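You operate a simulated robot arm through the tools that you are given. There is no shell and no other tool. Be economical: measure what you need, move in short steps, check, and stop when the job is done.

You are at the controls of a simulated two-armed robot. One attempt, no reset.

Task
Flush the screen clean, then open the strainer's inlet and outlet valves.
Fine: open the screen drain tap first; hold the flush button down while turning the crank; close the tap again. Where these are worked on the way, their far stop is far enough and under half their travel is too little: screen drain tap.

Only the result counts: the job must be done as asked and must still hold three seconds after the hand-in. Knocking over, shifting, dropping, spilling or breaking anything else fails it.

Robot
Two 7-joint arms with fingered hands on one trunk, on a base that drives. Base frame: it is fixed to the floor where the robot stands at the start and does not move with it; the origin is under the middle of the robot, x ahead of it, y to its left, z up. Lengths are in m, angles in degrees, forces in N, time in s.
The left shoulder is at the start at [0.056, 0.125, 1.226], the right one opposite. With the tool pointing down near the work surface each hand reaches from about 0.1 to 0.7 m from the robot's upright axis, wherever it stands, measured 20 degrees to its own side. Places, roughly: black regulator lever [1, 1.1, 1.1]; bypass hand wheel [1, 0.7, 1.4]; feed valve [1, -0.2, 1.2]; front strainer knob [0.7, 0.7, 1]; left lid clamp [0.7, 0.2, 1]; priming tap [0.6, 1, 0.7]; red pump [-0.4, 4, 1.1]; regulator knob [1, 1.1, 1.2]; right lid clamp [0.7, -0.1, 1]; screen crank [0.6, 0, 0.9]; screen drain tap [0.6, 0, 0.7]; strainer drain tap [0.6, 0.6, 0.7]; strainer inlet valve [1, 0.4, 1.3]; strainer outlet valve [1, 0.9, 1.3]; yellow flush button [0.7, 0.3, 0.9]. Payload 3.6 kg a hand.
Tool frame (each hand has its own): the origin (TCP) lies between the finger pads and is the grasp point; the fingertips stand 0.03 m ahead of it; z points along the fingers, y is the line along which they close. Largest opening 0.104 m; the body of the gripper starts 0.035 m behind the TCP. The gripper is a hand of 4 fingers: y runs from the thumb to the fingers, the wrist lies at [-0.015, -0.104, -0.178] in the tool frame, and closing takes about 1.5 s.
Orientation is told as [roll, pitch, yaw] about the base's x, y, z axes, in that order, counted from this pose: with the fingers straight down and the wrist toward the robot, the tool's x, y and z point along [0, 1, 0], [1, 0, 0] and [0, 0, -1] of the base frame.

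Tools
- The arms move only by the tool apply_moves. It takes "left_moves", "right_moves" or both (then of equal length, played together; a hand with none holds still); each is a list of rows, each a list of 6 numbers: the turn, a rotation vector about the tool's x, y, z in units of 8 degrees (1.0 is 8 degrees), then the shift along the tool's x, y, z in units of 40 mm (1.0 is 40 mm). In form: [[wx, wy, wz, dx, dy, dz], ...]. A call has 1 to 8 rows; each row shifts and turns the commanded pose from where the row before left it, along the tool's axes as they then stand. "left_fingers" and "right_fingers" are, for a hand that has rows, the closure, from 0 (fully open) to 1 (shut), set as the call begins (left out, the last holds). A call with a number of a shift or a turn outside -1 to 1 is refused whole. A row lasts 0.2 s, in which the tool goes at most 0.05 m and 8.6 degrees; a call with a longer step from one row to the next is refused whole, and so is a gripper value outside its range. Where a pose cannot be reached the arm comes as near as it can. A force on the tool above 90 N (or 10 N above the force at the start of the call, whichever is more), or a blocked arm, ends the call early, and 0.2 s more pass. Each finger travels about 0.072 m/s and halts on what it meets, pressing with about 23 N; the grip force reading is that of the motor and also rises with nothing between the fingers. The clock runs only during rows and for 0.2 s after the last one: add rows that do not move to give the fingers time. It gives the time, the measured TCP pose, the force on the tool (base axes), the opening and the grip force at its end, in the units of the frame above (readings bear some noise), with the torque about the TCP (base axes, N m) and any sound that the robot's microphone picked up.
- Cameras (640 x 400 px; columns grow to the right, rows downward): "scene" is now at [0.1654, 0.0177, 1.3983]; the picture's right is [0.21, -0.98, 0.00], its down [-0.22, -0.05, -0.97] and it looks along [0.95, 0.21, -0.22] (base axes); focal length 214 px, centre (320, 200). "left" rides on the left gripper at [-0.061, -0.092, -0.13] in its tool frame; the picture's right is [-0.81, -0.28, 0.52], its down [0.53, -0.71, 0.46] and it looks along [0.24, 0.64, 0.72] (tool axes); focal length 275 px, centre (320, 200). "right" rides on the right gripper at [0.061, -0.092, -0.13] in its tool frame; the picture's right is [-0.81, 0.28, -0.52], its down [-0.53, -0.71, 0.46] and it looks along [-0.24, 0.64, 0.72] (tool axes); focal length 275 px, centre (320, 200). There is no depth. A picture from a camera that has moved, and an enlarged one, comes with that camera's place and axes in the base frame and with its lens.
- get_image(camera): a new picture of that camera. No time passes.
- lift_body(by): slides the trunk up (or, below 0, down) by that many m; the arms and the scene camera ride with it, the base frame stays. It gives what a move gives, with no picture.
- steer(legs): drives the robot by 1 to 6 legs, each [ahead, left, turn to the left] in m, m and degrees, along the robot's own axes; the way and the turn of a leg run together, so that a leg with both is an arc; at most 1.5 m and 180 degrees a leg. The arms and the cameras ride along, it lands a little off, and it stops where it bumps. It gives what a move gives.
- set_fingers(index, middle, ring, thumb_bend, thumb_turn, hand): sets how far each is bent, from 0 (flat) to 1 (curled in); at 0.3 the hand is open as for a grip, at 0.7 the pads meet at the TCP. One left out holds its place. A second passes; each finger stops where it meets its share of the squeeze, and holds until it gets a number again. A gripper value or a shape takes the hand back. It gives what a move gives, with no picture; readings hold the bend of each and the force on the fingers (four entries, about 0 where the hand has none), thumb and palm. thumb_turn goes from beside the hand (0) to across from the fingers (1), as for a grip.
- hand_shape(shape, hand): the hand has 4 fingers and takes this shape, open, in about a second: jaw (thumb against the fingers, like two jaws); tri (thumb and two fingers); tip (a fingertip pinch); poke (one finger out to press); point (the index stretched); flat (the hand flat); cup (the hand cupped); fist (a fist). The gripper value then closes the fingers along that shape, each until it touches; the sizes above hold for jaw. It gives what a move gives, with no picture.
- turn_head(pan, tilt): turns the head with the scene camera to pan (to the left, within 80 degrees either way) and tilt (down, from -29 to 69), counted from straight ahead of the robot. It gives what a move gives.
- zoom(camera, box): a new picture of the part [left, top, right, bottom] of that camera's present view, enlarged. No time passes.
- finish_job(): hands the job in; it is judged then, once.

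Go step by step. Nothing tells you exact positions but the pictures and the camera data: compare them with the known pose of the tool, close in by small moves and look again before you grip or let go. The budget is 120 turns and 92 pictures, counting those below and the enlarged ones. Unless the task says otherwise, let go and move clear before handing in, and close with one line.

The tools are called after "Call:" as name(argument=value, ...) on one line, values as JSON. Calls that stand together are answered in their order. apply_moves: Moves the arms, as the interface text tells. Its arguments: {"type":"object","properties":{"left_moves":{"type":"array"},"left_fingers":{"type":"number"},"right_moves":{"type":"array"},"right_fingers":{"type":"number"}},"required":[]} The other tools are called the same way: lift_body (by) slides the trunk up or down; hand_shape (shape, hand) gives the hand a shape; set_fingers (index, middle, ring, thumb_bend, thumb_turn, hand) moves the fingers one by one; steer (legs) drives the base; turn_head (pan, tilt) turns the head that bears the scene camera; get_image (camera) takes a picture; zoom (camera, box) takes an enlarged picture of a part of a camera's view; finish_job () hands the job in.

At the start:

```text
t: 0.0
left_eef_pos: [0.4089, 0.314, 1.4799]
left_tool_rot: [0.0, 0.0, -0.1]
left_ft_force: [-0.8, -0.2, 0.0]
left_ft_torque: [0.04, 0.01, 0.02]
left_width: 0.1036
left_finger_force: 0.0
left_shape: jaw
left_bend: [0.3, 0.3, 0.3, 0.3, 0.98]
left_finger forces: [0.1, 0.0, 0.0, 0.1, 0.0, 0.0]
right_eef_pos: [0.4084, -0.0987, 1.5041]
right_tool_rot: [0.1, 0.0, -0.1]
right_ft_force: [0.1, -0.6, -0.4]
right_ft_torque: [0.03, -0.03, 0.01]
right_width: 0.1037
right_finger_force: 0.0
right_shape: jaw
right_bend: [0.3, 0.3, 0.3, 0.3, 0.98]
right_finger forces: [0.0, 0.0, 0.0, 0.1, 0.0, 0.0]
trunk travel left (down, up): [-0.454, 0.082]
robot x, y, heading: [0.0022, 0.001, -0.1]
head pan, tilt: [12.4, 12.8]
```

scene: 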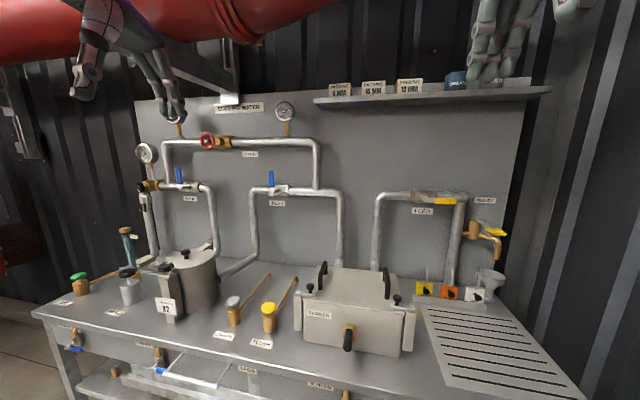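
right: 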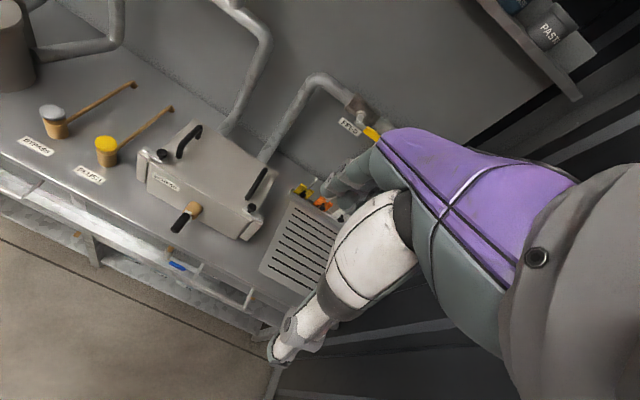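
left: 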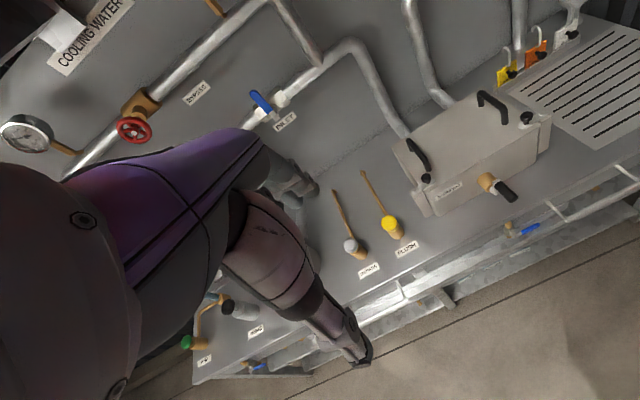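

I see a bench with the screen box, the yellow flush button to its left and the drain tap under the table edge. The inlet and outlet valves have blue levers up on the pipes. I'll zoom in on these before moving.

Call:
zoom(camera="scene", box=[220, 250, 440, 400])

Call:
zoom(camera="scene", box=[130, 130, 350, 270])

Call:
zoom(camera="left", box=[380, 80, 600, 250])

Call:
turn_head(pan=0, tilt=45)

```text
2.67 times, centred on (330, 325) of scene
camera zoom: at [0.1654, 0.0177, 1.3983], right [0.21, -0.98, 0.0], down [-0.22, -0.05, -0.97], along [0.95, 0.21, -0.22], focal length 572 px, centre (293, -133)
```

zoom: 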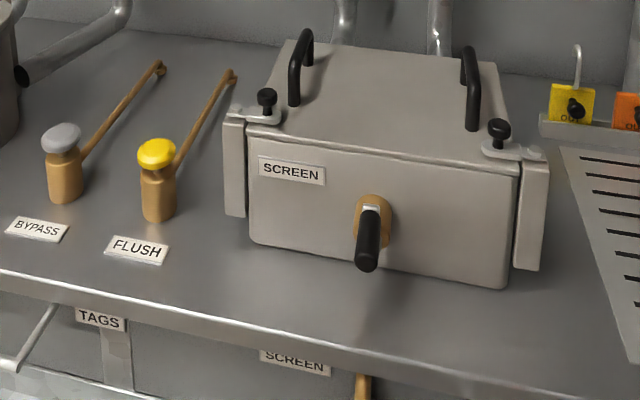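

```text
2.86 times, centred on (240, 200) of scene
camera zoom: at [0.1654, 0.0177, 1.3983], right [0.21, -0.98, 0.0], down [-0.22, -0.05, -0.97], along [0.95, 0.21, -0.22], focal length 613 px, centre (549, 200)
```

zoom: 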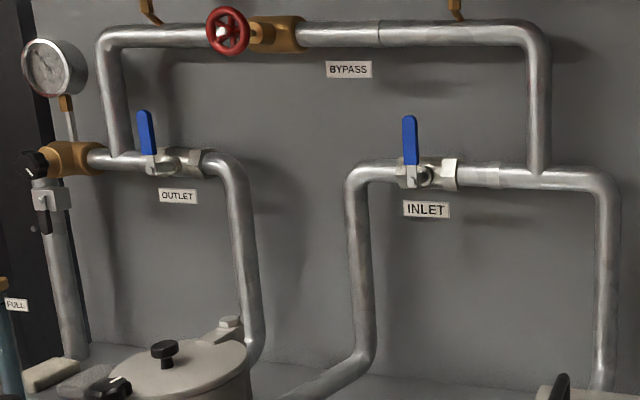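

```text
2.35 times, centred on (490, 165) of left
camera zoom: at [0.3171, 0.252, 1.6104], right [-0.28, -0.81, -0.52], down [-0.71, 0.53, -0.46], along [0.64, 0.24, -0.72], focal length 648 px, centre (-80, 282)
```

zoom: 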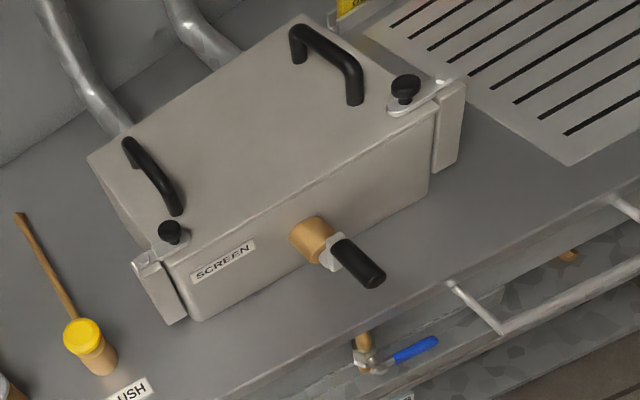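

```text
t: 1.0
left_eef_pos: [0.4078, 0.3141, 1.4787]
left_tool_rot: [0.0, 0.0, 0.0]
left_ft_force: [-0.3, 0.5, 0.1]
left_ft_torque: [0.0, -0.03, -0.01]
left_width: 0.1035
left_finger_force: 0.1
left_shape: jaw
left_bend: [0.3, 0.3, 0.3, 0.3, 0.98]
left_finger forces: [0.0, 0.0, 0.0, 0.0, 0.0, 0.1]
right_eef_pos: [0.408, -0.0994, 1.5063]
right_tool_rot: [0.1, 0.0, -0.1]
right_ft_force: [-0.4, -1.2, 0.0]
right_ft_torque: [-0.02, 0.01, -0.06]
right_width: 0.1039
right_finger_force: 0.1
right_shape: jaw
right_bend: [0.3, 0.3, 0.3, 0.3, 0.98]
right_finger forces: [0.1, 0.0, 0.0, 0.1, 0.0, 0.1]
trunk travel left (down, up): [-0.454, 0.082]
robot x, y, heading: [0.0021, 0.0004, 0.0]
head pan, tilt: [0.0, 45.0]
```

Call:
get_image(camera="scene")

Call:
zoom(camera="scene", box=[230, 150, 430, 275])

```text
85 pictures are left
camera scene: at [0.1555, -0.0023, 1.3481], right [0.0, -1.0, 0.0], down [-0.71, 0.0, -0.71], along [0.71, 0.0, -0.71], focal length 214 px, centre (320, 200)
```

scene: 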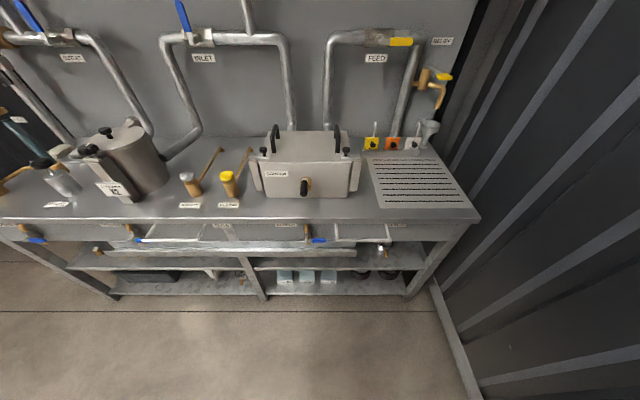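

```text
3.20 times, centred on (330, 212) of scene
camera zoom: at [0.1555, -0.0023, 1.3481], right [0.0, -1.0, 0.0], down [-0.71, 0.0, -0.71], along [0.71, 0.0, -0.71], focal length 686 px, centre (288, 160)
```

zoom: 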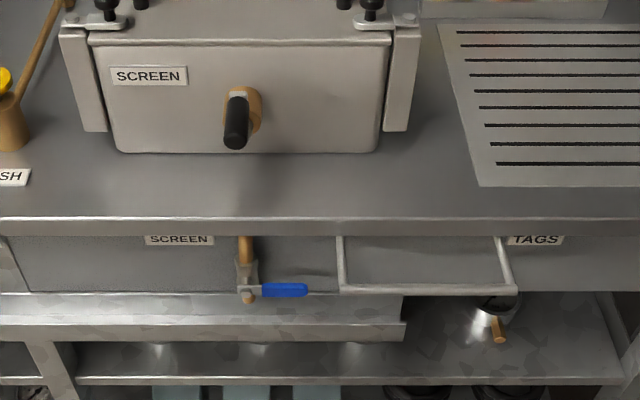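

The tap body is at about (0.61, 0.045, 0.70), with its lever pointing right to y≈-0.02. The button top is near (0.73, 0.32, 0.89) and the crank handle's end near (0.605, 0.044, 0.93). I'll lower the trunk and turn the right hand so its fingers point forward.

Call:
lift_body(by=-0.3)

Call:
apply_moves(right_moves=[[-1, 0, 0, 0, 0, 0], [-1, 0, 0, 0, 0, 0], [-1, 0, 0, 0, 0, 0], [-1, 0, 0, 0, 0, 0], [-1, 0, 0, 0, 0, 0], [-1, 0, 0, 0, 0, 0]])

Call:
apply_moves(right_moves=[[-1, 0, 0, 0, 0, 0], [-1, 0, 0, 0, 0, 0], [-1, 0, 0, 0, 0, 0], [-1, 0, 0, 0, 0, 0], [-1, 0, 0, 0, 0, 0], [-0.25, 0, 0, 0, 0, 0]])

Call:
get_image(camera="right")

Call:
get_image(camera="scene")

```text
t: 4.0
left_eef_pos: [0.4078, 0.3127, 1.179]
left_tool_rot: [0.0, 0.1, 0.1]
left_ft_force: [-1.2, -0.3, -0.2]
left_ft_torque: [0.01, 0.0, -0.02]
left_width: 0.1034
left_finger_force: 0.1
left_shape: jaw
left_bend: [0.3, 0.3, 0.3, 0.3, 0.98]
left_finger forces: [0.0, 0.0, 0.1, 0.1, 0.0, 0.0]
right_eef_pos: [0.5371, -0.0986, 1.0864]
right_tool_rot: [0.0, 17.4, 0.1]
right_ft_force: [0.0, 0.1, 0.0]
right_ft_torque: [-0.01, 0.03, -0.04]
right_width: 0.1041
right_finger_force: 0.1
right_shape: jaw
right_bend: [0.3, 0.3, 0.3, 0.3, 0.98]
right_finger forces: [0.1, 0.0, 0.0, 0.0, 0.0, 0.0]
trunk travel left (down, up): [-0.154, 0.382]
robot x, y, heading: [-0.0006, 0.0021, 0.1]
head pan, tilt: [0.0, 45.0]
```

```text
t: 5.4
left_eef_pos: [0.409, 0.3134, 1.1782]
left_tool_rot: [0.0, 0.0, 0.0]
left_ft_force: [-0.2, -0.1, -0.5]
left_ft_torque: [0.01, -0.01, 0.01]
left_width: 0.1039
left_finger_force: 0.0
left_shape: jaw
left_bend: [0.3, 0.3, 0.3, 0.3, 0.98]
left_finger forces: [0.0, 0.0, 0.0, 0.0, 0.1, 0.0]
right_eef_pos: [0.5448, -0.1068, 1.0869]
right_tool_rot: [2.4, -28.6, -3.8]
right_ft_force: [0.5, -0.6, 0.4]
right_ft_torque: [-0.01, 0.02, 0.0]
right_width: 0.1039
right_finger_force: 0.1
right_shape: jaw
right_bend: [0.3, 0.3, 0.3, 0.3, 0.98]
right_finger forces: [0.1, 0.0, 0.1, 0.1, 0.0, 0.0]
trunk travel left (down, up): [-0.154, 0.382]
robot x, y, heading: [0.0008, 0.0005, -0.1]
head pan, tilt: [0.0, 45.0]
stopped in row 6 (right hand): the force on the tool passed its limit at 117 N (the readings are from after the stop); the commanded pose is now the measured one
```

```text
t: 6.8
left_eef_pos: [0.4084, 0.314, 1.1797]
left_tool_rot: [0.1, 0.0, -0.1]
left_ft_force: [1.0, 0.7, 0.1]
left_ft_torque: [0.01, -0.03, 0.0]
left_width: 0.104
left_finger_force: 0.1
left_shape: jaw
left_bend: [0.3, 0.3, 0.3, 0.3, 0.98]
left_finger forces: [0.1, 0.1, 0.0, 0.0, 0.0, 0.0]
right_eef_pos: [0.5348, -0.1141, 1.0927]
right_tool_rot: [6.8, -70.3, -9.2]
right_ft_force: [0.1, 0.1, 1.1]
right_ft_torque: [-0.02, 0.0, -0.02]
right_width: 0.1037
right_finger_force: 0.0
right_shape: jaw
right_bend: [0.3, 0.3, 0.3, 0.3, 0.98]
right_finger forces: [0.0, 0.1, 0.0, 0.0, 0.1, 0.0]
right hand out of reach, approached as far as the arm can: row 6
trunk travel left (down, up): [-0.154, 0.382]
robot x, y, heading: [0.0005, -0.0008, 0.1]
head pan, tilt: [0.0, 45.0]
```

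```text
83 pictures are left
camera right: at [0.3848, -0.0447, 1.0508], right [-0.43, -0.81, 0.4], down [0.17, -0.51, -0.85], along [0.89, -0.3, 0.35], focal length 275 px, centre (320, 200)
```

right: 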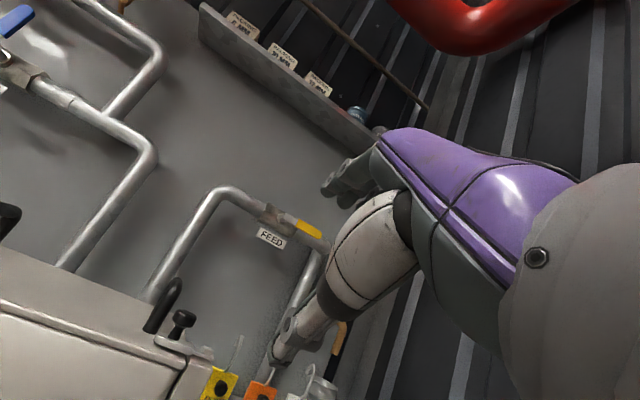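

```text
82 pictures are left
camera scene: at [0.2443, -0.0024, 1.0335], right [0.0, -1.0, 0.0], down [-0.71, 0.0, -0.71], along [0.71, 0.0, -0.71], focal length 214 px, centre (320, 200)
```

scene: 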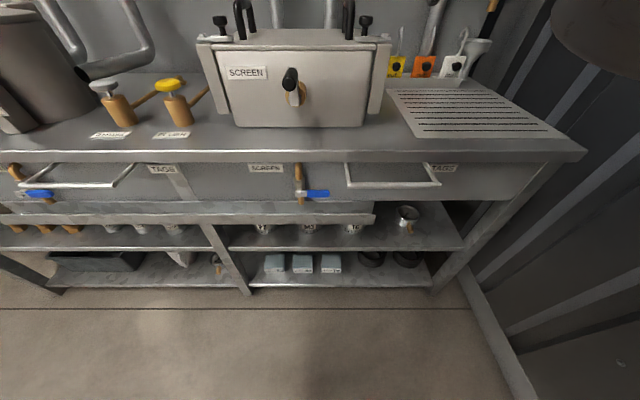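

The hand now points mostly forward and sits above the bench. I'll zoom in on the crank and tap from this lower view.

Call:
zoom(camera="scene", box=[250, 50, 350, 112])

Call:
zoom(camera="scene", box=[240, 145, 400, 245])

Call:
zoom(camera="scene", box=[80, 60, 240, 160])

```text
6.40 times, centred on (300, 81) of scene
camera zoom: at [0.2443, -0.0024, 1.0335], right [0.0, -1.0, 0.0], down [-0.71, 0.0, -0.71], along [0.71, 0.0, -0.71], focal length 1373 px, centre (448, 962)
```

zoom: 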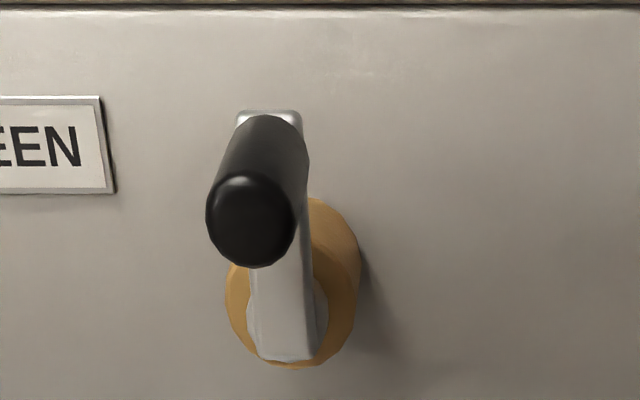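

```text
4.00 times, centred on (320, 195) of scene
camera zoom: at [0.2443, -0.0024, 1.0335], right [0.0, -1.0, 0.0], down [-0.71, 0.0, -0.71], along [0.71, 0.0, -0.71], focal length 858 px, centre (320, 220)
```

zoom: 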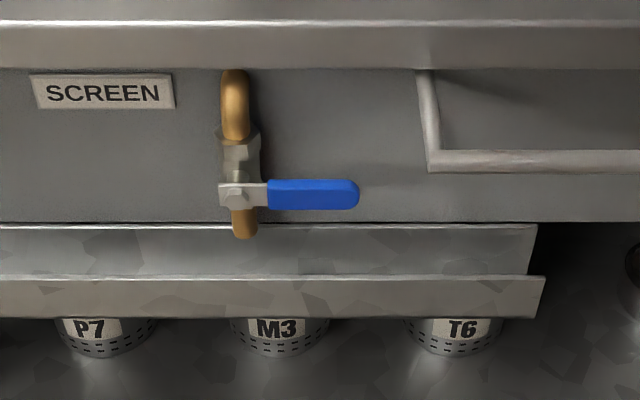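

```text
4.00 times, centred on (160, 110) of scene
camera zoom: at [0.2443, -0.0024, 1.0335], right [0.0, -1.0, 0.0], down [-0.71, 0.0, -0.71], along [0.71, 0.0, -0.71], focal length 858 px, centre (960, 560)
```

zoom: 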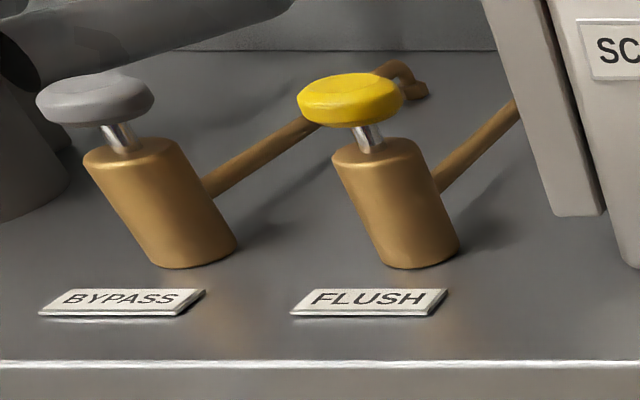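

The tap's axis faces me, and its lever lies horizontal while the pipe is vertical, so it's closed. The crank arm points up. I'll back off a little and put the right hand in the poke shape.

Call:
steer(legs=[[-0.12, 0, 0]])

Call:
hand_shape(hand="right", shape="poke")

Call:
apply_moves(right_moves=[[-0.5, 0, 0, 0.5, -1, 0.2], [-0.5, 0, 0, 0.5, -1, 0.2], [0, 0, 0, 0.5, -1, 0], [0, 0, 0, 0, -1, 0]])

Call:
get_image(camera="scene")

```text
t: 8.0
left_eef_pos: [0.2875, 0.313, 1.1791]
left_tool_rot: [0.1, -0.1, 0.0]
left_ft_force: [-0.2, 0.2, -0.3]
left_ft_torque: [0.0, -0.01, -0.04]
left_width: 0.1036
left_finger_force: 0.1
left_shape: jaw
left_bend: [0.3, 0.3, 0.3, 0.3, 0.98]
left_finger forces: [0.0, 0.1, 0.1, 0.0, 0.0, 0.0]
right_eef_pos: [0.4151, -0.1143, 1.0919]
right_tool_rot: [6.5, -70.2, -8.7]
right_ft_force: [0.1, -0.2, 0.4]
right_ft_torque: [0.02, 0.02, -0.01]
right_width: 0.1039
right_finger_force: 0.0
right_shape: jaw
right_bend: [0.3, 0.3, 0.3, 0.3, 0.98]
right_finger forces: [0.0, 0.0, 0.0, 0.0, 0.1, 0.0]
trunk travel left (down, up): [-0.154, 0.382]
robot x, y, heading: [-0.1174, -0.0031, -0.4]
head pan, tilt: [0.0, 45.0]
```

```text
t: 8.9
left_eef_pos: [0.2879, 0.3144, 1.1786]
left_tool_rot: [0.0, 0.0, 0.0]
left_ft_force: [-0.3, -0.4, 0.8]
left_ft_torque: [-0.04, 0.01, -0.01]
left_width: 0.1036
left_finger_force: 0.1
left_shape: jaw
left_bend: [0.3, 0.3, 0.3, 0.3, 0.98]
left_finger forces: [0.0, 0.1, 0.0, 0.1, 0.1, 0.0]
right_eef_pos: [0.4147, -0.1142, 1.0919]
right_tool_rot: [6.6, -70.1, -8.8]
right_ft_force: [-0.4, -0.7, 0.9]
right_ft_torque: [0.01, -0.03, 0.02]
right_width: 0.0
right_finger_force: 0.0
right_shape: poke
right_bend: [0.7, 0.7, 0.99, 1.0, 1.0]
right_finger forces: [0.0, 0.0, 0.0, 0.0, 0.0, 0.0]
trunk travel left (down, up): [-0.154, 0.382]
robot x, y, heading: [-0.1204, 0.0023, 0.1]
head pan, tilt: [0.0, 45.0]
```

```text
t: 9.9
left_eef_pos: [0.2886, 0.3136, 1.179]
left_tool_rot: [0.1, 0.0, -0.1]
left_ft_force: [0.0, 1.5, 0.4]
left_ft_torque: [0.02, 0.03, 0.02]
left_width: 0.1035
left_finger_force: 0.1
left_shape: jaw
left_bend: [0.3, 0.3, 0.3, 0.3, 0.98]
left_finger forces: [0.1, 0.1, 0.0, 0.0, 0.0, 0.0]
right_eef_pos: [0.3955, -0.0706, 1.05]
right_tool_rot: [6.7, -69.1, -9.6]
right_ft_force: [-0.8, 0.1, -0.8]
right_ft_torque: [0.01, -0.03, 0.01]
right_width: 0.0
right_finger_force: 0.0
right_shape: poke
right_bend: [0.7, 0.7, 0.99, 1.0, 1.0]
right_finger forces: [0.1, 0.1, 0.1, 0.0, 0.0, 0.0]
right hand out of reach, approached as far as the arm can: row 1, 2, 3, 4
trunk travel left (down, up): [-0.154, 0.382]
robot x, y, heading: [-0.1224, 0.0011, 0.1]
head pan, tilt: [0.0, 45.0]
```

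```text
78 pictures are left
camera scene: at [0.1245, -0.0019, 1.0335], right [0.0, -1.0, 0.0], down [-0.71, 0.0, -0.71], along [0.71, 0.0, -0.71], focal length 214 px, centre (320, 200)
```

scene: 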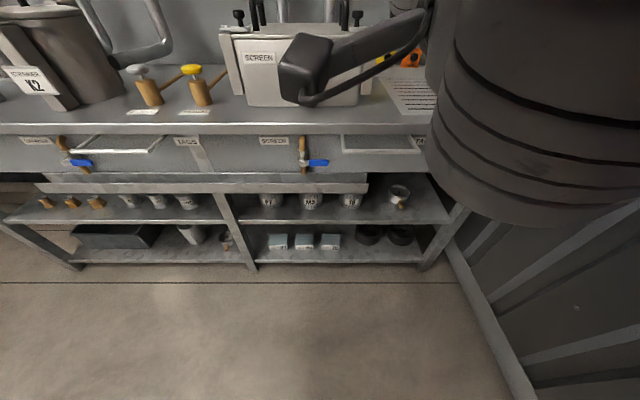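

The arm is near its limit in this pose, so I'll relax the pitch to about -45° and work the hand down in front of the bench edge.

Call:
apply_moves(right_moves=[[1, 0, 0, 0, 0, 0], [1, 0, 0, 0, 0, 0], [1, 0, 0, 0, -0.5, 0.5], [0, 0, 0, 0, -0.7, 0.7], [0, 0, 0, 0, -0.7, 0.7], [0, 0, 0, 0, -0.7, 0.7]])

Call:
get_image(camera="scene")

```text
t: 11.3
left_eef_pos: [0.2887, 0.3132, 1.1781]
left_tool_rot: [0.0, 0.1, 0.0]
left_ft_force: [0.0, 0.2, 0.6]
left_ft_torque: [-0.01, -0.01, 0.0]
left_width: 0.1036
left_finger_force: 0.2
left_shape: jaw
left_bend: [0.3, 0.3, 0.3, 0.3, 0.98]
left_finger forces: [0.0, 0.0, 0.0, 0.0, 0.0, 0.0]
right_eef_pos: [0.411, -0.0607, 0.9037]
right_tool_rot: [3.1, -46.2, -5.1]
right_ft_force: [-1.1, -1.2, -1.2]
right_ft_torque: [-0.01, 0.01, -0.02]
right_width: 0.0
right_finger_force: 0.1
right_shape: poke
right_bend: [0.7, 0.7, 0.99, 1.0, 1.0]
right_finger forces: [0.1, 0.0, 0.1, 0.0, 0.0, 0.1]
right hand out of reach, approached as far as the arm can: row 6
trunk travel left (down, up): [-0.154, 0.382]
robot x, y, heading: [-0.1183, -0.0022, -0.0]
head pan, tilt: [0.0, 45.0]
```

```text
77 pictures are left
camera scene: at [0.1246, -0.0022, 1.0335], right [0.0, -1.0, 0.0], down [-0.71, 0.0, -0.71], along [0.71, 0.0, -0.71], focal length 214 px, centre (320, 200)
```

scene: 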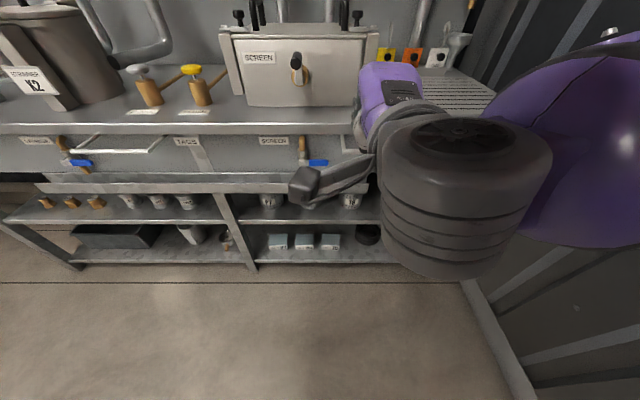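

The wrist is folded close to the shoulder, so I'll back the base off more. Then I'll extend the hand forward and down.

Call:
steer(legs=[[-0.2, 0.03, 0]])

Call:
apply_moves(right_moves=[[0, 0, 0, 0, 0, 1], [0, 0, 0, 0, 0, 1], [0, 0, 0, 0, 0, 1], [0, 0, 0, 0, 0, 1], [0, 0, 0, 0, 0, 1], [0, 0, 0, 0, 0, 1], [0, 0, 0, 0, 0, 0]])

Call:
get_image(camera="scene")

Call:
get_image(camera="right")

```text
t: 12.9
left_eef_pos: [0.0861, 0.3436, 1.1798]
left_tool_rot: [0.0, 0.0, 0.1]
left_ft_force: [0.7, 0.1, 0.5]
left_ft_torque: [0.01, -0.03, -0.05]
left_width: 0.1036
left_finger_force: 0.1
left_shape: jaw
left_bend: [0.3, 0.3, 0.3, 0.3, 0.98]
left_finger forces: [0.0, 0.1, 0.1, 0.0, 0.0, 0.0]
right_eef_pos: [0.2087, -0.0312, 0.9036]
right_tool_rot: [3.1, -46.3, -5.0]
right_ft_force: [-0.1, -0.3, -0.3]
right_ft_torque: [0.0, -0.03, -0.04]
right_width: 0.0001
right_finger_force: 0.1
right_shape: poke
right_bend: [0.7, 0.7, 0.99, 1.0, 1.0]
right_finger forces: [0.0, 0.0, 0.0, 0.0, 0.0, 0.0]
trunk travel left (down, up): [-0.154, 0.382]
robot x, y, heading: [-0.3215, 0.0285, 0.1]
head pan, tilt: [0.0, 45.0]
```

```text
t: 14.5
left_eef_pos: [0.0871, 0.3454, 1.1788]
left_tool_rot: [0.0, 0.0, 0.2]
left_ft_force: [-0.1, -0.2, 0.0]
left_ft_torque: [-0.02, 0.01, 0.0]
left_width: 0.1036
left_finger_force: 0.1
left_shape: jaw
left_bend: [0.3, 0.3, 0.3, 0.3, 0.98]
left_finger forces: [0.1, 0.0, 0.1, 0.0, 0.0, 0.0]
right_eef_pos: [0.3807, -0.0081, 0.7538]
right_tool_rot: [3.0, -45.9, -5.3]
right_ft_force: [-0.3, 0.4, -0.5]
right_ft_torque: [-0.01, -0.04, 0.03]
right_width: 0.0
right_finger_force: 0.1
right_shape: poke
right_bend: [0.7, 0.7, 0.99, 1.0, 1.0]
right_finger forces: [0.0, 0.0, 0.0, 0.0, 0.0, 0.0]
right hand out of reach, approached as far as the arm can: row 5, 6
trunk travel left (down, up): [-0.154, 0.382]
robot x, y, heading: [-0.324, 0.0297, 0.1]
head pan, tilt: [0.0, 45.0]
```

```text
76 pictures are left
camera scene: at [-0.0777, 0.0281, 1.0336], right [0.0, -1.0, 0.0], down [-0.71, 0.0, -0.71], along [0.71, 0.0, -0.71], focal length 214 px, centre (320, 200)
```

scene: 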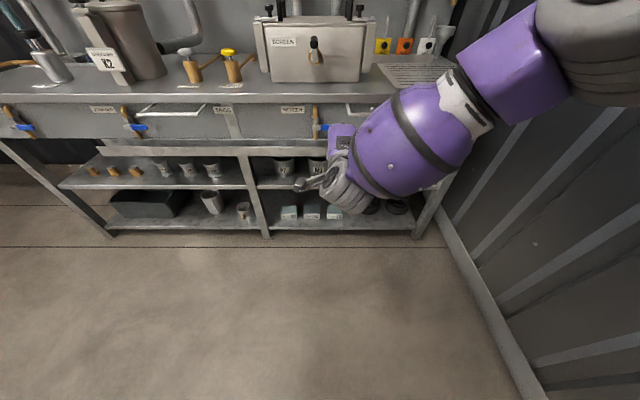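

```text
75 pictures are left
camera right: at [0.227, 0.0619, 0.7803], right [-0.23, -0.82, 0.53], down [-0.2, -0.49, -0.85], along [0.95, -0.3, -0.05], focal length 275 px, centre (320, 200)
```

right: 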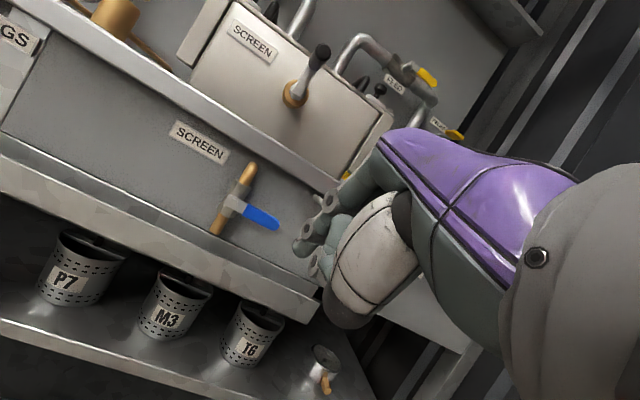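

The right arm is cramped reaching across its body. I'll shift the base left so the tap sits in front of the right shoulder, and switch to the point shape.

Call:
steer(legs=[[0, 0.22, 0]])

Call:
hand_shape(hand="right", shape="point")

Call:
apply_moves(right_moves=[[0, 0, 0, -0.9, 0, 0], [0, 0, 0, -0.9, 0, 0], [0, 0, 0, -0.9, 0, 0], [0, 0, 0, -0.9, 0, 0], [0, 0, 0, -0.9, 0, 0]])

Call:
get_image(camera="right")

Call:
get_image(camera="scene")

```text
t: 17.1
left_eef_pos: [0.0871, 0.564, 1.1796]
left_tool_rot: [0.0, 0.0, -0.1]
left_ft_force: [-0.8, 0.5, -0.8]
left_ft_torque: [-0.01, -0.01, 0.0]
left_width: 0.1037
left_finger_force: 0.0
left_shape: jaw
left_bend: [0.3, 0.3, 0.3, 0.3, 0.98]
left_finger forces: [0.1, 0.0, 0.0, 0.0, 0.0, 0.0]
right_eef_pos: [0.381, 0.211, 0.7531]
right_tool_rot: [3.0, -45.9, -5.4]
right_ft_force: [0.4, 0.3, -0.4]
right_ft_torque: [-0.01, 0.0, 0.0]
right_width: 0.0001
right_finger_force: 0.0
right_shape: poke
right_bend: [0.7, 0.7, 0.99, 1.0, 1.0]
right_finger forces: [0.1, 0.0, 0.0, 0.0, 0.0, 0.0]
trunk travel left (down, up): [-0.154, 0.382]
robot x, y, heading: [-0.3223, 0.2486, 0.1]
head pan, tilt: [0.0, 45.0]
```

```text
t: 18.0
left_eef_pos: [0.0861, 0.5625, 1.1789]
left_tool_rot: [0.0, 0.0, -0.1]
left_ft_force: [-0.5, 0.5, 0.7]
left_ft_torque: [0.02, 0.01, 0.01]
left_width: 0.1036
left_finger_force: 0.1
left_shape: jaw
left_bend: [0.3, 0.3, 0.3, 0.3, 0.98]
left_finger forces: [0.0, 0.0, 0.0, 0.1, 0.0, 0.0]
right_eef_pos: [0.3807, 0.2115, 0.7538]
right_tool_rot: [2.9, -45.9, -5.4]
right_ft_force: [-0.2, 0.2, -0.2]
right_ft_torque: [0.0, -0.03, 0.0]
right_width: 0.0001
right_finger_force: 0.0
right_shape: point
right_bend: [0.2, 1.0, 1.0, 0.98, 0.88]
right_finger forces: [0.0, 0.0, 0.1, 0.0, 0.0, 0.0]
trunk travel left (down, up): [-0.154, 0.382]
robot x, y, heading: [-0.3218, 0.2481, -0.0]
head pan, tilt: [0.0, 45.0]
```

```text
t: 19.2
left_eef_pos: [0.087, 0.5636, 1.1789]
left_tool_rot: [0.1, 0.0, 0.0]
left_ft_force: [-0.1, -0.9, -0.3]
left_ft_torque: [0.01, -0.02, 0.02]
left_width: 0.1035
left_finger_force: 0.1
left_shape: jaw
left_bend: [0.3, 0.3, 0.3, 0.3, 0.98]
left_finger forces: [0.0, 0.1, 0.0, 0.0, 0.0, 0.0]
right_eef_pos: [0.3695, 0.1509, 0.8271]
right_tool_rot: [2.7, -45.1, -6.2]
right_ft_force: [0.5, 0.3, 0.2]
right_ft_torque: [-0.01, 0.0, 0.02]
right_width: 0.0
right_finger_force: 0.1
right_shape: point
right_bend: [0.2, 1.0, 1.0, 0.98, 0.88]
right_finger forces: [0.0, 0.0, 0.1, 0.0, 0.0, 0.0]
right hand out of reach, approached as far as the arm can: row 1, 2, 3, 4, 5
trunk travel left (down, up): [-0.154, 0.382]
robot x, y, heading: [-0.3219, 0.2522, 0.0]
head pan, tilt: [0.0, 45.0]
```

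```text
74 pictures are left
camera right: at [0.2171, 0.2227, 0.8556], right [-0.23, -0.81, 0.53], down [-0.21, -0.49, -0.84], along [0.95, -0.31, -0.06], focal length 275 px, centre (320, 200)
```

right: 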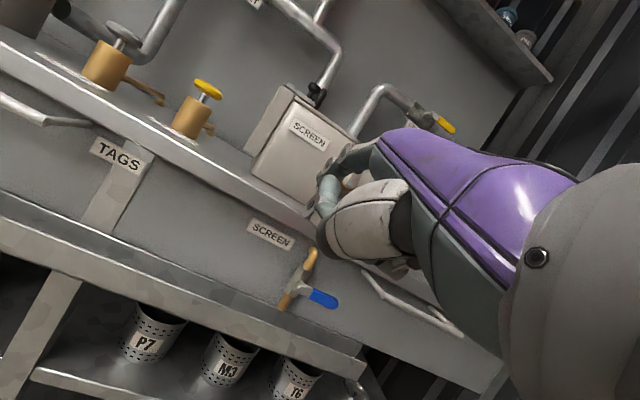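

```text
73 pictures are left
camera scene: at [-0.0779, 0.2477, 1.0336], right [0.0, -1.0, 0.0], down [-0.71, 0.0, -0.71], along [0.71, 0.0, -0.71], focal length 214 px, centre (320, 200)
```

scene: 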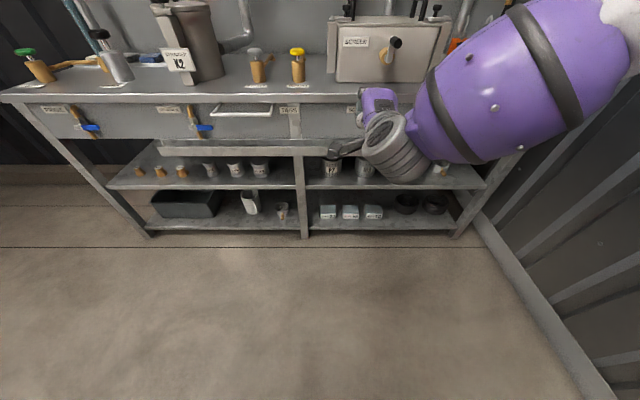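

The forearm comes in from the right, so I'll yaw the hand left to line up with it and see whether that frees up reach.

Call:
apply_moves(right_moves=[[0, 0.7, -0.7, 0, 0, 0], [0, 0.7, -0.7, 0, 0, 0], [0, 0.7, -0.7, 0, 0, 0], [0, 0.7, -0.7, 0, 0, 0], [0, 0.7, -0.7, 0, 0, 0]])

Call:
apply_moves(right_moves=[[0, 0, 0, -0.8, -0.3, 0], [0, 0, 0, -0.8, -0.3, 0], [0, 0, 0, -0.8, -0.3, 0], [0, 0, 0, -0.8, -0.3, 0]])

```text
t: 20.4
left_eef_pos: [0.086, 0.5622, 1.1789]
left_tool_rot: [-0.1, 0.1, 0.0]
left_ft_force: [-0.4, 0.8, -0.9]
left_ft_torque: [-0.01, -0.01, 0.03]
left_width: 0.104
left_finger_force: 0.0
left_shape: jaw
left_bend: [0.3, 0.3, 0.3, 0.3, 0.98]
left_finger forces: [0.1, 0.0, 0.0, 0.0, 0.1, 0.0]
right_eef_pos: [0.3662, 0.1723, 0.8259]
right_tool_rot: [2.3, -44.4, -2.8]
right_ft_force: [0.6, 1.1, 0.7]
right_ft_torque: [0.01, 0.02, 0.01]
right_width: 0.0
right_finger_force: 0.1
right_shape: point
right_bend: [0.2, 1.0, 1.0, 0.98, 0.88]
right_finger forces: [0.0, 0.1, 0.0, 0.1, 0.0, 0.0]
right hand out of reach, approached as far as the arm can: row 1, 2, 3, 4, 5
trunk travel left (down, up): [-0.154, 0.382]
robot x, y, heading: [-0.3224, 0.2483, -0.1]
head pan, tilt: [0.0, 45.0]
```

```text
t: 21.4
left_eef_pos: [0.0872, 0.5646, 1.1797]
left_tool_rot: [0.0, 0.1, 0.0]
left_ft_force: [-0.1, -0.3, 0.3]
left_ft_torque: [0.0, -0.02, 0.02]
left_width: 0.1037
left_finger_force: 0.0
left_shape: jaw
left_bend: [0.3, 0.3, 0.3, 0.3, 0.98]
left_finger forces: [0.0, 0.0, 0.0, 0.0, 0.0, 0.0]
right_eef_pos: [0.3494, 0.1616, 0.8163]
right_tool_rot: [1.9, -43.3, -3.5]
right_ft_force: [0.5, -1.2, 0.5]
right_ft_torque: [-0.01, -0.02, -0.02]
right_width: 0.0002
right_finger_force: 0.0
right_shape: point
right_bend: [0.2, 1.0, 1.0, 0.98, 0.88]
right_finger forces: [0.0, 0.0, 0.0, 0.0, 0.0, 0.0]
right hand out of reach, approached as far as the arm can: row 1, 2, 3, 4
trunk travel left (down, up): [-0.154, 0.382]
robot x, y, heading: [-0.3181, 0.2483, -0.2]
head pan, tilt: [0.0, 45.0]
```

Changing yaw doesn't free it, because the palm-down posture is stuck at a joint limit. I'll try turning the forearm so the palm faces left, which should let the elbow drop.

Call:
apply_moves(right_moves=[[0.3, 0.5, 0.85, 0, 0, 0], [0.3, 0.5, 0.85, 0, 0, 0], [0, 0.5, 0.86, 0, 0, 0], [0, 0.5, 0.86, 0, 0, 0], [0, 0.5, 0.86, 0, 0, 0], [0, 0.5, 0.86, 0, 0, 0], [0, 0.5, 0.86, 0, 0, 0], [0, 0.5, 0.86, 0, 0, 0]])

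Call:
apply_moves(right_moves=[[0, 0.5, 0.86, 0, 0, 0], [0, 0.5, 0.86, 0, 0, 0], [0, 0.5, 0.86, 0, 0, 0], [0, 0, 0, 0, 0, 0]])

Call:
get_image(camera="scene")

```text
t: 23.2
left_eef_pos: [0.0873, 0.5636, 1.1785]
left_tool_rot: [0.1, 0.0, 0.0]
left_ft_force: [0.7, 0.1, -1.1]
left_ft_torque: [0.01, 0.04, 0.0]
left_width: 0.1037
left_finger_force: 0.0
left_shape: jaw
left_bend: [0.3, 0.3, 0.3, 0.3, 0.98]
left_finger forces: [0.0, 0.0, 0.1, 0.0, 0.1, 0.0]
right_eef_pos: [0.3497, 0.1607, 0.8164]
right_tool_rot: [60.1, -9.3, -52.7]
right_ft_force: [-0.8, 0.3, -0.3]
right_ft_torque: [0.01, 0.01, 0.02]
right_width: 0.0003
right_finger_force: 0.0
right_shape: point
right_bend: [0.2, 1.0, 1.0, 0.98, 0.88]
right_finger forces: [0.0, 0.0, 0.0, 0.0, 0.0, 0.1]
trunk travel left (down, up): [-0.154, 0.382]
robot x, y, heading: [-0.3191, 0.2495, -0.1]
head pan, tilt: [0.0, 45.0]
```

```text
t: 24.2
left_eef_pos: [0.0865, 0.5632, 1.1787]
left_tool_rot: [0.0, 0.0, 0.0]
left_ft_force: [-0.7, -0.6, 0.5]
left_ft_torque: [0.02, 0.02, 0.0]
left_width: 0.1037
left_finger_force: 0.2
left_shape: jaw
left_bend: [0.3, 0.3, 0.3, 0.3, 0.98]
left_finger forces: [0.0, 0.0, 0.0, 0.1, 0.0, 0.0]
right_eef_pos: [0.3509, 0.1614, 0.8155]
right_tool_rot: [72.2, 9.7, -61.2]
right_ft_force: [0.4, 0.4, 0.0]
right_ft_torque: [0.02, 0.0, 0.0]
right_width: 0.0
right_finger_force: 0.0
right_shape: point
right_bend: [0.2, 1.0, 1.0, 0.98, 0.88]
right_finger forces: [0.0, 0.0, 0.0, 0.0, 0.0, 0.0]
trunk travel left (down, up): [-0.154, 0.382]
robot x, y, heading: [-0.3232, 0.2473, -0.1]
head pan, tilt: [0.0, 45.0]
```

```text
72 pictures are left
camera scene: at [-0.0778, 0.248, 1.0336], right [0.0, -1.0, 0.0], down [-0.71, 0.0, -0.71], along [0.71, 0.0, -0.71], focal length 214 px, centre (320, 200)
```

scene: 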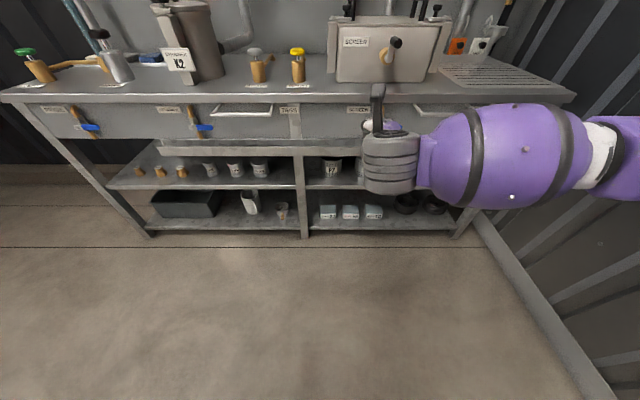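

That worked; the palm faces left with no reach problem and the index finger points forward. I'll look through the wrist camera to locate the fingertip.

Call:
get_image(camera="right")

Call:
zoom(camera="scene", box=[320, 60, 480, 210])

```text
71 pictures are left
camera right: at [0.2219, 0.1745, 0.9279], right [-0.57, -0.51, -0.65], down [-0.15, 0.84, -0.52], along [0.81, -0.19, -0.55], focal length 275 px, centre (320, 200)
```

right: 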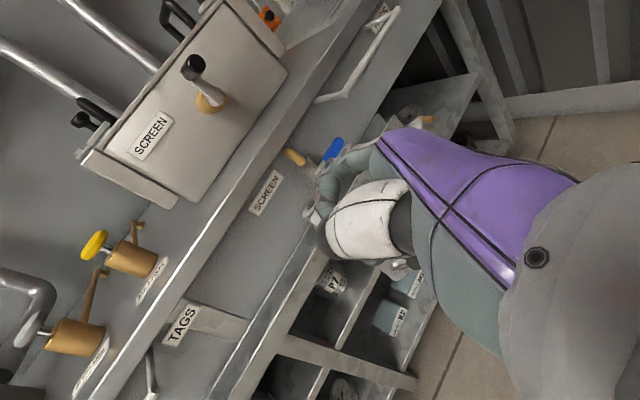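

```text
2.67 times, centred on (400, 135) of scene
camera zoom: at [-0.0778, 0.248, 1.0336], right [0.0, -1.0, 0.0], down [-0.71, 0.0, -0.71], along [0.71, 0.0, -0.71], focal length 572 px, centre (107, 373)
```

zoom: 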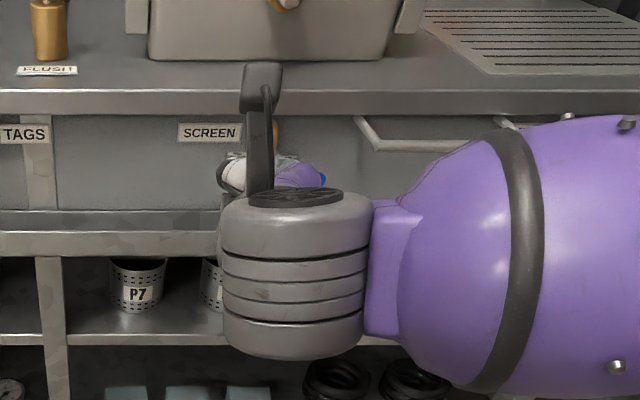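

Call:
zoom(camera="right", box=[270, 110, 450, 280])

```text
2.35 times, centred on (360, 195) of right
camera zoom: at [0.2219, 0.1745, 0.9279], right [-0.57, -0.51, -0.65], down [-0.15, 0.84, -0.52], along [0.81, -0.19, -0.55], focal length 648 px, centre (226, 212)
```

zoom: 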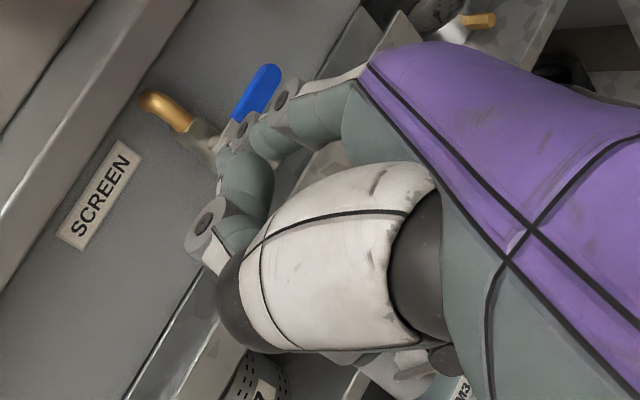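

I'll go back to the jaw shape and close it, since its geometry is known. Then I'll level the hand and bring it just in front of the tap lever, slightly above it.

Call:
hand_shape(hand="right", shape="jaw")

Call:
apply_moves(right_moves=[[0, 0.86, -0.5, 0, 0, 0], [0, 0.86, -0.5, 0, 0, 0], [0, 0, 0, -0.21, 0.85, 0], [0, 0, 0, -0.21, 0.85, 0], [0, 0, 0, -0.21, 0.85, 0], [0, 0, 0, -0.21, 0.85, 0], [0, 0, 0, -0.21, 0.85, 0], [0, 0, 0, -0.21, 0.85, 0]], right_fingers=1)

Call:
zoom(camera="right", box=[200, 60, 520, 260])

Call:
get_image(camera="scene")

```text
t: 25.1
left_eef_pos: [0.0869, 0.5641, 1.1779]
left_tool_rot: [-0.1, 0.0, 0.1]
left_ft_force: [0.6, 0.2, -1.0]
left_ft_torque: [0.0, 0.01, -0.02]
left_width: 0.1039
left_finger_force: 0.1
left_shape: jaw
left_bend: [0.3, 0.3, 0.3, 0.3, 0.98]
left_finger forces: [0.0, 0.0, 0.1, 0.0, 0.0, 0.0]
right_eef_pos: [0.3504, 0.1604, 0.8164]
right_tool_rot: [72.2, 9.5, -61.0]
right_ft_force: [-0.5, -0.2, -0.3]
right_ft_torque: [-0.01, -0.01, -0.02]
right_width: 0.1039
right_finger_force: 0.0
right_shape: jaw
right_bend: [0.3, 0.3, 0.3, 0.3, 0.97]
right_finger forces: [0.0, 0.1, 0.1, 0.0, 0.0, 0.0]
trunk travel left (down, up): [-0.154, 0.382]
robot x, y, heading: [-0.3226, 0.2479, 0.1]
head pan, tilt: [0.0, 45.0]
```

```text
t: 26.9
left_eef_pos: [0.0856, 0.5637, 1.1793]
left_tool_rot: [0.0, 0.0, 0.0]
left_ft_force: [-0.2, 0.4, -0.2]
left_ft_torque: [0.0, -0.01, 0.01]
left_width: 0.1036
left_finger_force: 0.1
left_shape: jaw
left_bend: [0.3, 0.3, 0.3, 0.3, 0.98]
left_finger forces: [0.0, 0.0, 0.0, 0.0, 0.1, 0.2]
right_eef_pos: [0.4554, 0.1432, 0.8637]
right_tool_rot: [85.4, 2.1, -60.4]
right_ft_force: [0.1, -0.8, -0.4]
right_ft_torque: [0.01, -0.01, -0.01]
right_width: 0.0
right_finger_force: 23.1
right_shape: jaw
right_bend: [0.7, 0.7, 0.7, 0.47, 1.0]
right_finger forces: [0.1, 0.0, 0.0, 0.0, 0.1, 0.0]
right hand out of reach, approached as far as the arm can: row 2, 3, 4, 5, 6, 7, 8
trunk travel left (down, up): [-0.154, 0.382]
robot x, y, heading: [-0.3203, 0.2479, 0.1]
head pan, tilt: [0.0, 45.0]
```

```text
2.00 times, centred on (360, 160) of right
camera zoom: at [0.3037, 0.159, 0.9383], right [-0.38, -0.5, -0.78], down [0.0, 0.84, -0.54], along [0.92, -0.2, -0.32], focal length 551 px, centre (240, 280)
```

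zoom: 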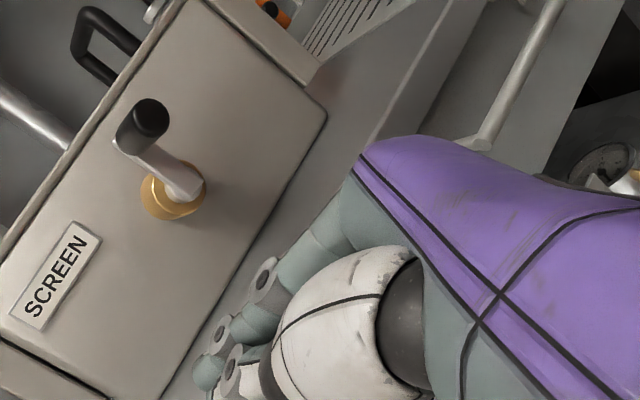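

```text
67 pictures are left
camera scene: at [-0.0776, 0.2477, 1.0335], right [0.0, -1.0, 0.0], down [-0.71, 0.0, -0.71], along [0.71, 0.0, -0.71], focal length 214 px, centre (320, 200)
```

scene: 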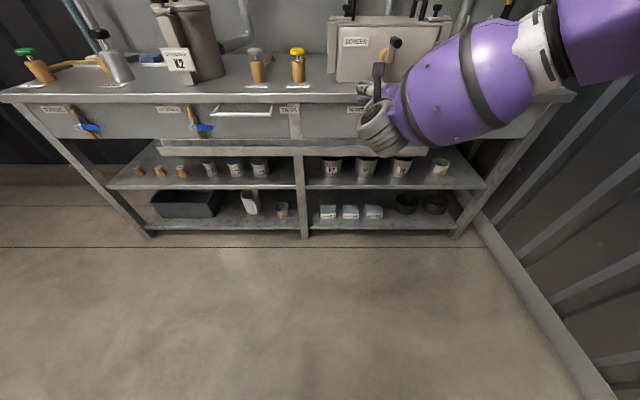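

The forearm slopes down too steeply for the wrist. With the trunk fully lowered, the shoulder will be level with the tap. I'll back off and drop the trunk, then look again.

Call:
steer(legs=[[-0.12, 0, 0]])

Call:
lift_body(by=-0.15)

Call:
apply_moves(right_moves=[[0, -0.5, -0.86, 0, 0, 0], [0, -0.5, -0.86, 0, 0, 0], [0, -0.5, -0.86, 0, 0, 0], [0, -0.5, -0.86, 0, 0, 0], [0, -0.5, -0.86, 0, 0, 0], [0, -0.5, -0.86, 0, 0, 0], [0, -0.5, -0.86, 0, 0, 0], [0, -0.5, -0.86, 0, 0, 0]])

Call:
get_image(camera="scene")

```text
t: 28.1
left_eef_pos: [-0.0324, 0.5632, 1.1788]
left_tool_rot: [0.1, -0.1, 0.0]
left_ft_force: [0.5, 1.1, 0.3]
left_ft_torque: [0.02, -0.03, 0.0]
left_width: 0.1037
left_finger_force: 0.1
left_shape: jaw
left_bend: [0.3, 0.3, 0.3, 0.3, 0.98]
left_finger forces: [0.0, 0.0, 0.1, 0.0, 0.0, 0.0]
right_eef_pos: [0.3369, 0.1437, 0.8654]
right_tool_rot: [85.5, 2.0, -60.5]
right_ft_force: [0.5, 0.4, 0.2]
right_ft_torque: [-0.02, -0.03, 0.03]
right_width: 0.0
right_finger_force: 22.9
right_shape: jaw
right_bend: [0.7, 0.7, 0.7, 0.47, 1.0]
right_finger forces: [0.0, 0.0, 0.0, 0.0, 0.0, 0.0]
trunk travel left (down, up): [-0.154, 0.382]
robot x, y, heading: [-0.4417, 0.2499, -0.1]
head pan, tilt: [0.0, 45.0]
```

```text
t: 29.9
left_eef_pos: [-0.0326, 0.5637, 1.0295]
left_tool_rot: [0.1, 0.0, 0.0]
left_ft_force: [-0.2, 0.4, -0.1]
left_ft_torque: [0.0, 0.0, 0.02]
left_width: 0.1035
left_finger_force: 0.1
left_shape: jaw
left_bend: [0.3, 0.3, 0.3, 0.3, 0.98]
left_finger forces: [0.1, 0.0, 0.0, 0.1, 0.0, 0.0]
right_eef_pos: [0.3364, 0.1442, 0.7144]
right_tool_rot: [85.1, 2.3, -60.9]
right_ft_force: [0.3, -0.3, 0.5]
right_ft_torque: [0.0, 0.0, 0.01]
right_width: 0.0001
right_finger_force: 23.1
right_shape: jaw
right_bend: [0.7, 0.7, 0.7, 0.47, 1.0]
right_finger forces: [0.0, 0.0, 0.0, 0.0, 0.1, 0.1]
trunk travel left (down, up): [-0.004, 0.532]
robot x, y, heading: [-0.4399, 0.2482, 0.0]
head pan, tilt: [0.0, 45.0]
```

```text
t: 31.7
left_eef_pos: [-0.031, 0.5632, 1.0291]
left_tool_rot: [0.1, 0.0, 0.0]
left_ft_force: [0.0, -0.3, 0.3]
left_ft_torque: [0.0, 0.01, 0.0]
left_width: 0.1038
left_finger_force: 0.0
left_shape: jaw
left_bend: [0.3, 0.3, 0.3, 0.3, 0.98]
left_finger forces: [0.0, 0.1, 0.1, 0.1, 0.0, 0.0]
right_eef_pos: [0.3433, 0.2015, 0.7084]
right_tool_rot: [38.6, -46.4, -34.3]
right_ft_force: [-0.1, -0.2, 0.4]
right_ft_torque: [0.0, 0.0, -0.02]
right_width: 0.0
right_finger_force: 23.0
right_shape: jaw
right_bend: [0.7, 0.7, 0.7, 0.47, 1.0]
right_finger forces: [0.1, 0.0, 0.0, 0.1, 0.1, 0.1]
right hand out of reach, approached as far as the arm can: row 2, 3, 4, 5, 6, 7, 8
trunk travel left (down, up): [-0.004, 0.532]
robot x, y, heading: [-0.4363, 0.252, 0.1]
head pan, tilt: [0.0, 45.0]
```

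```text
66 pictures are left
camera scene: at [-0.1517, 0.2479, 0.8845], right [0.0, -1.0, 0.0], down [-0.71, 0.0, -0.71], along [0.71, 0.0, -0.71], focal length 214 px, centre (320, 200)
```

scene: 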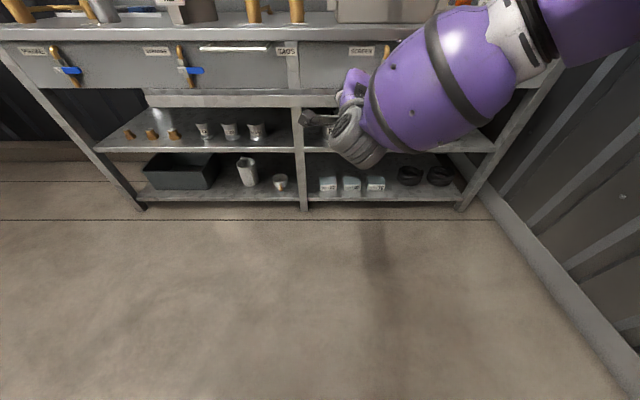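

The hand axis now points level and forward, in a diagonal palm pose. The forearm still runs sideways, so I'll move the hand right and forward to straighten it.

Call:
apply_moves(right_moves=[[0, 0, 0, -0.62, 0.48, 0.15], [0, 0, 0, -0.62, 0.48, 0.15], [0, 0, 0, -0.62, 0.48, 0.15], [0, 0, 0, -0.62, 0.48, 0.15], [0, 0, 0, -0.62, 0.48, 0.15], [0, 0, 0, -0.62, 0.48, 0.15], [0, 0, 0, 0, 0, 0]])

Call:
get_image(camera="scene")

```text
t: 33.3
left_eef_pos: [-0.0318, 0.564, 1.0289]
left_tool_rot: [0.1, 0.0, 0.1]
left_ft_force: [-0.3, 0.0, -0.7]
left_ft_torque: [-0.02, -0.04, 0.02]
left_width: 0.1037
left_finger_force: 0.0
left_shape: jaw
left_bend: [0.3, 0.3, 0.3, 0.3, 0.98]
left_finger forces: [0.0, 0.0, 0.0, 0.0, 0.0, 0.0]
right_eef_pos: [0.4177, 0.1555, 0.7621]
right_tool_rot: [38.7, -46.2, -34.7]
right_ft_force: [0.1, 0.3, 0.4]
right_ft_torque: [0.02, 0.0, -0.01]
right_width: 0.0001
right_finger_force: 23.0
right_shape: jaw
right_bend: [0.7, 0.7, 0.7, 0.47, 1.0]
right_finger forces: [0.0, 0.1, 0.0, 0.0, 0.0, 0.1]
right hand out of reach, approached as far as the arm can: row 1, 2, 3, 4, 5, 6
trunk travel left (down, up): [-0.004, 0.532]
robot x, y, heading: [-0.4416, 0.2531, -0.1]
head pan, tilt: [0.0, 45.0]
```

```text
65 pictures are left
camera scene: at [-0.1517, 0.2479, 0.8845], right [0.0, -1.0, 0.0], down [-0.71, 0.0, -0.71], along [0.71, 0.0, -0.71], focal length 214 px, centre (320, 200)
```

scene: 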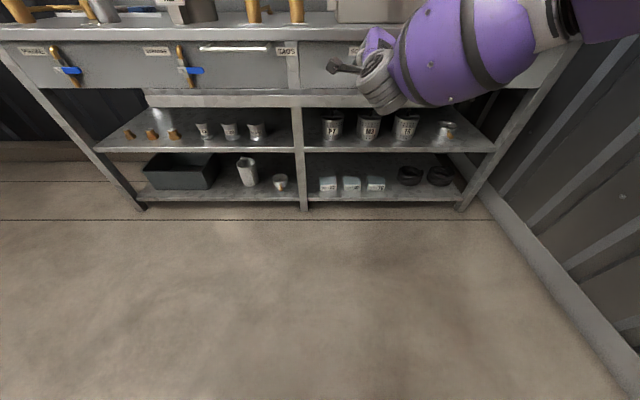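

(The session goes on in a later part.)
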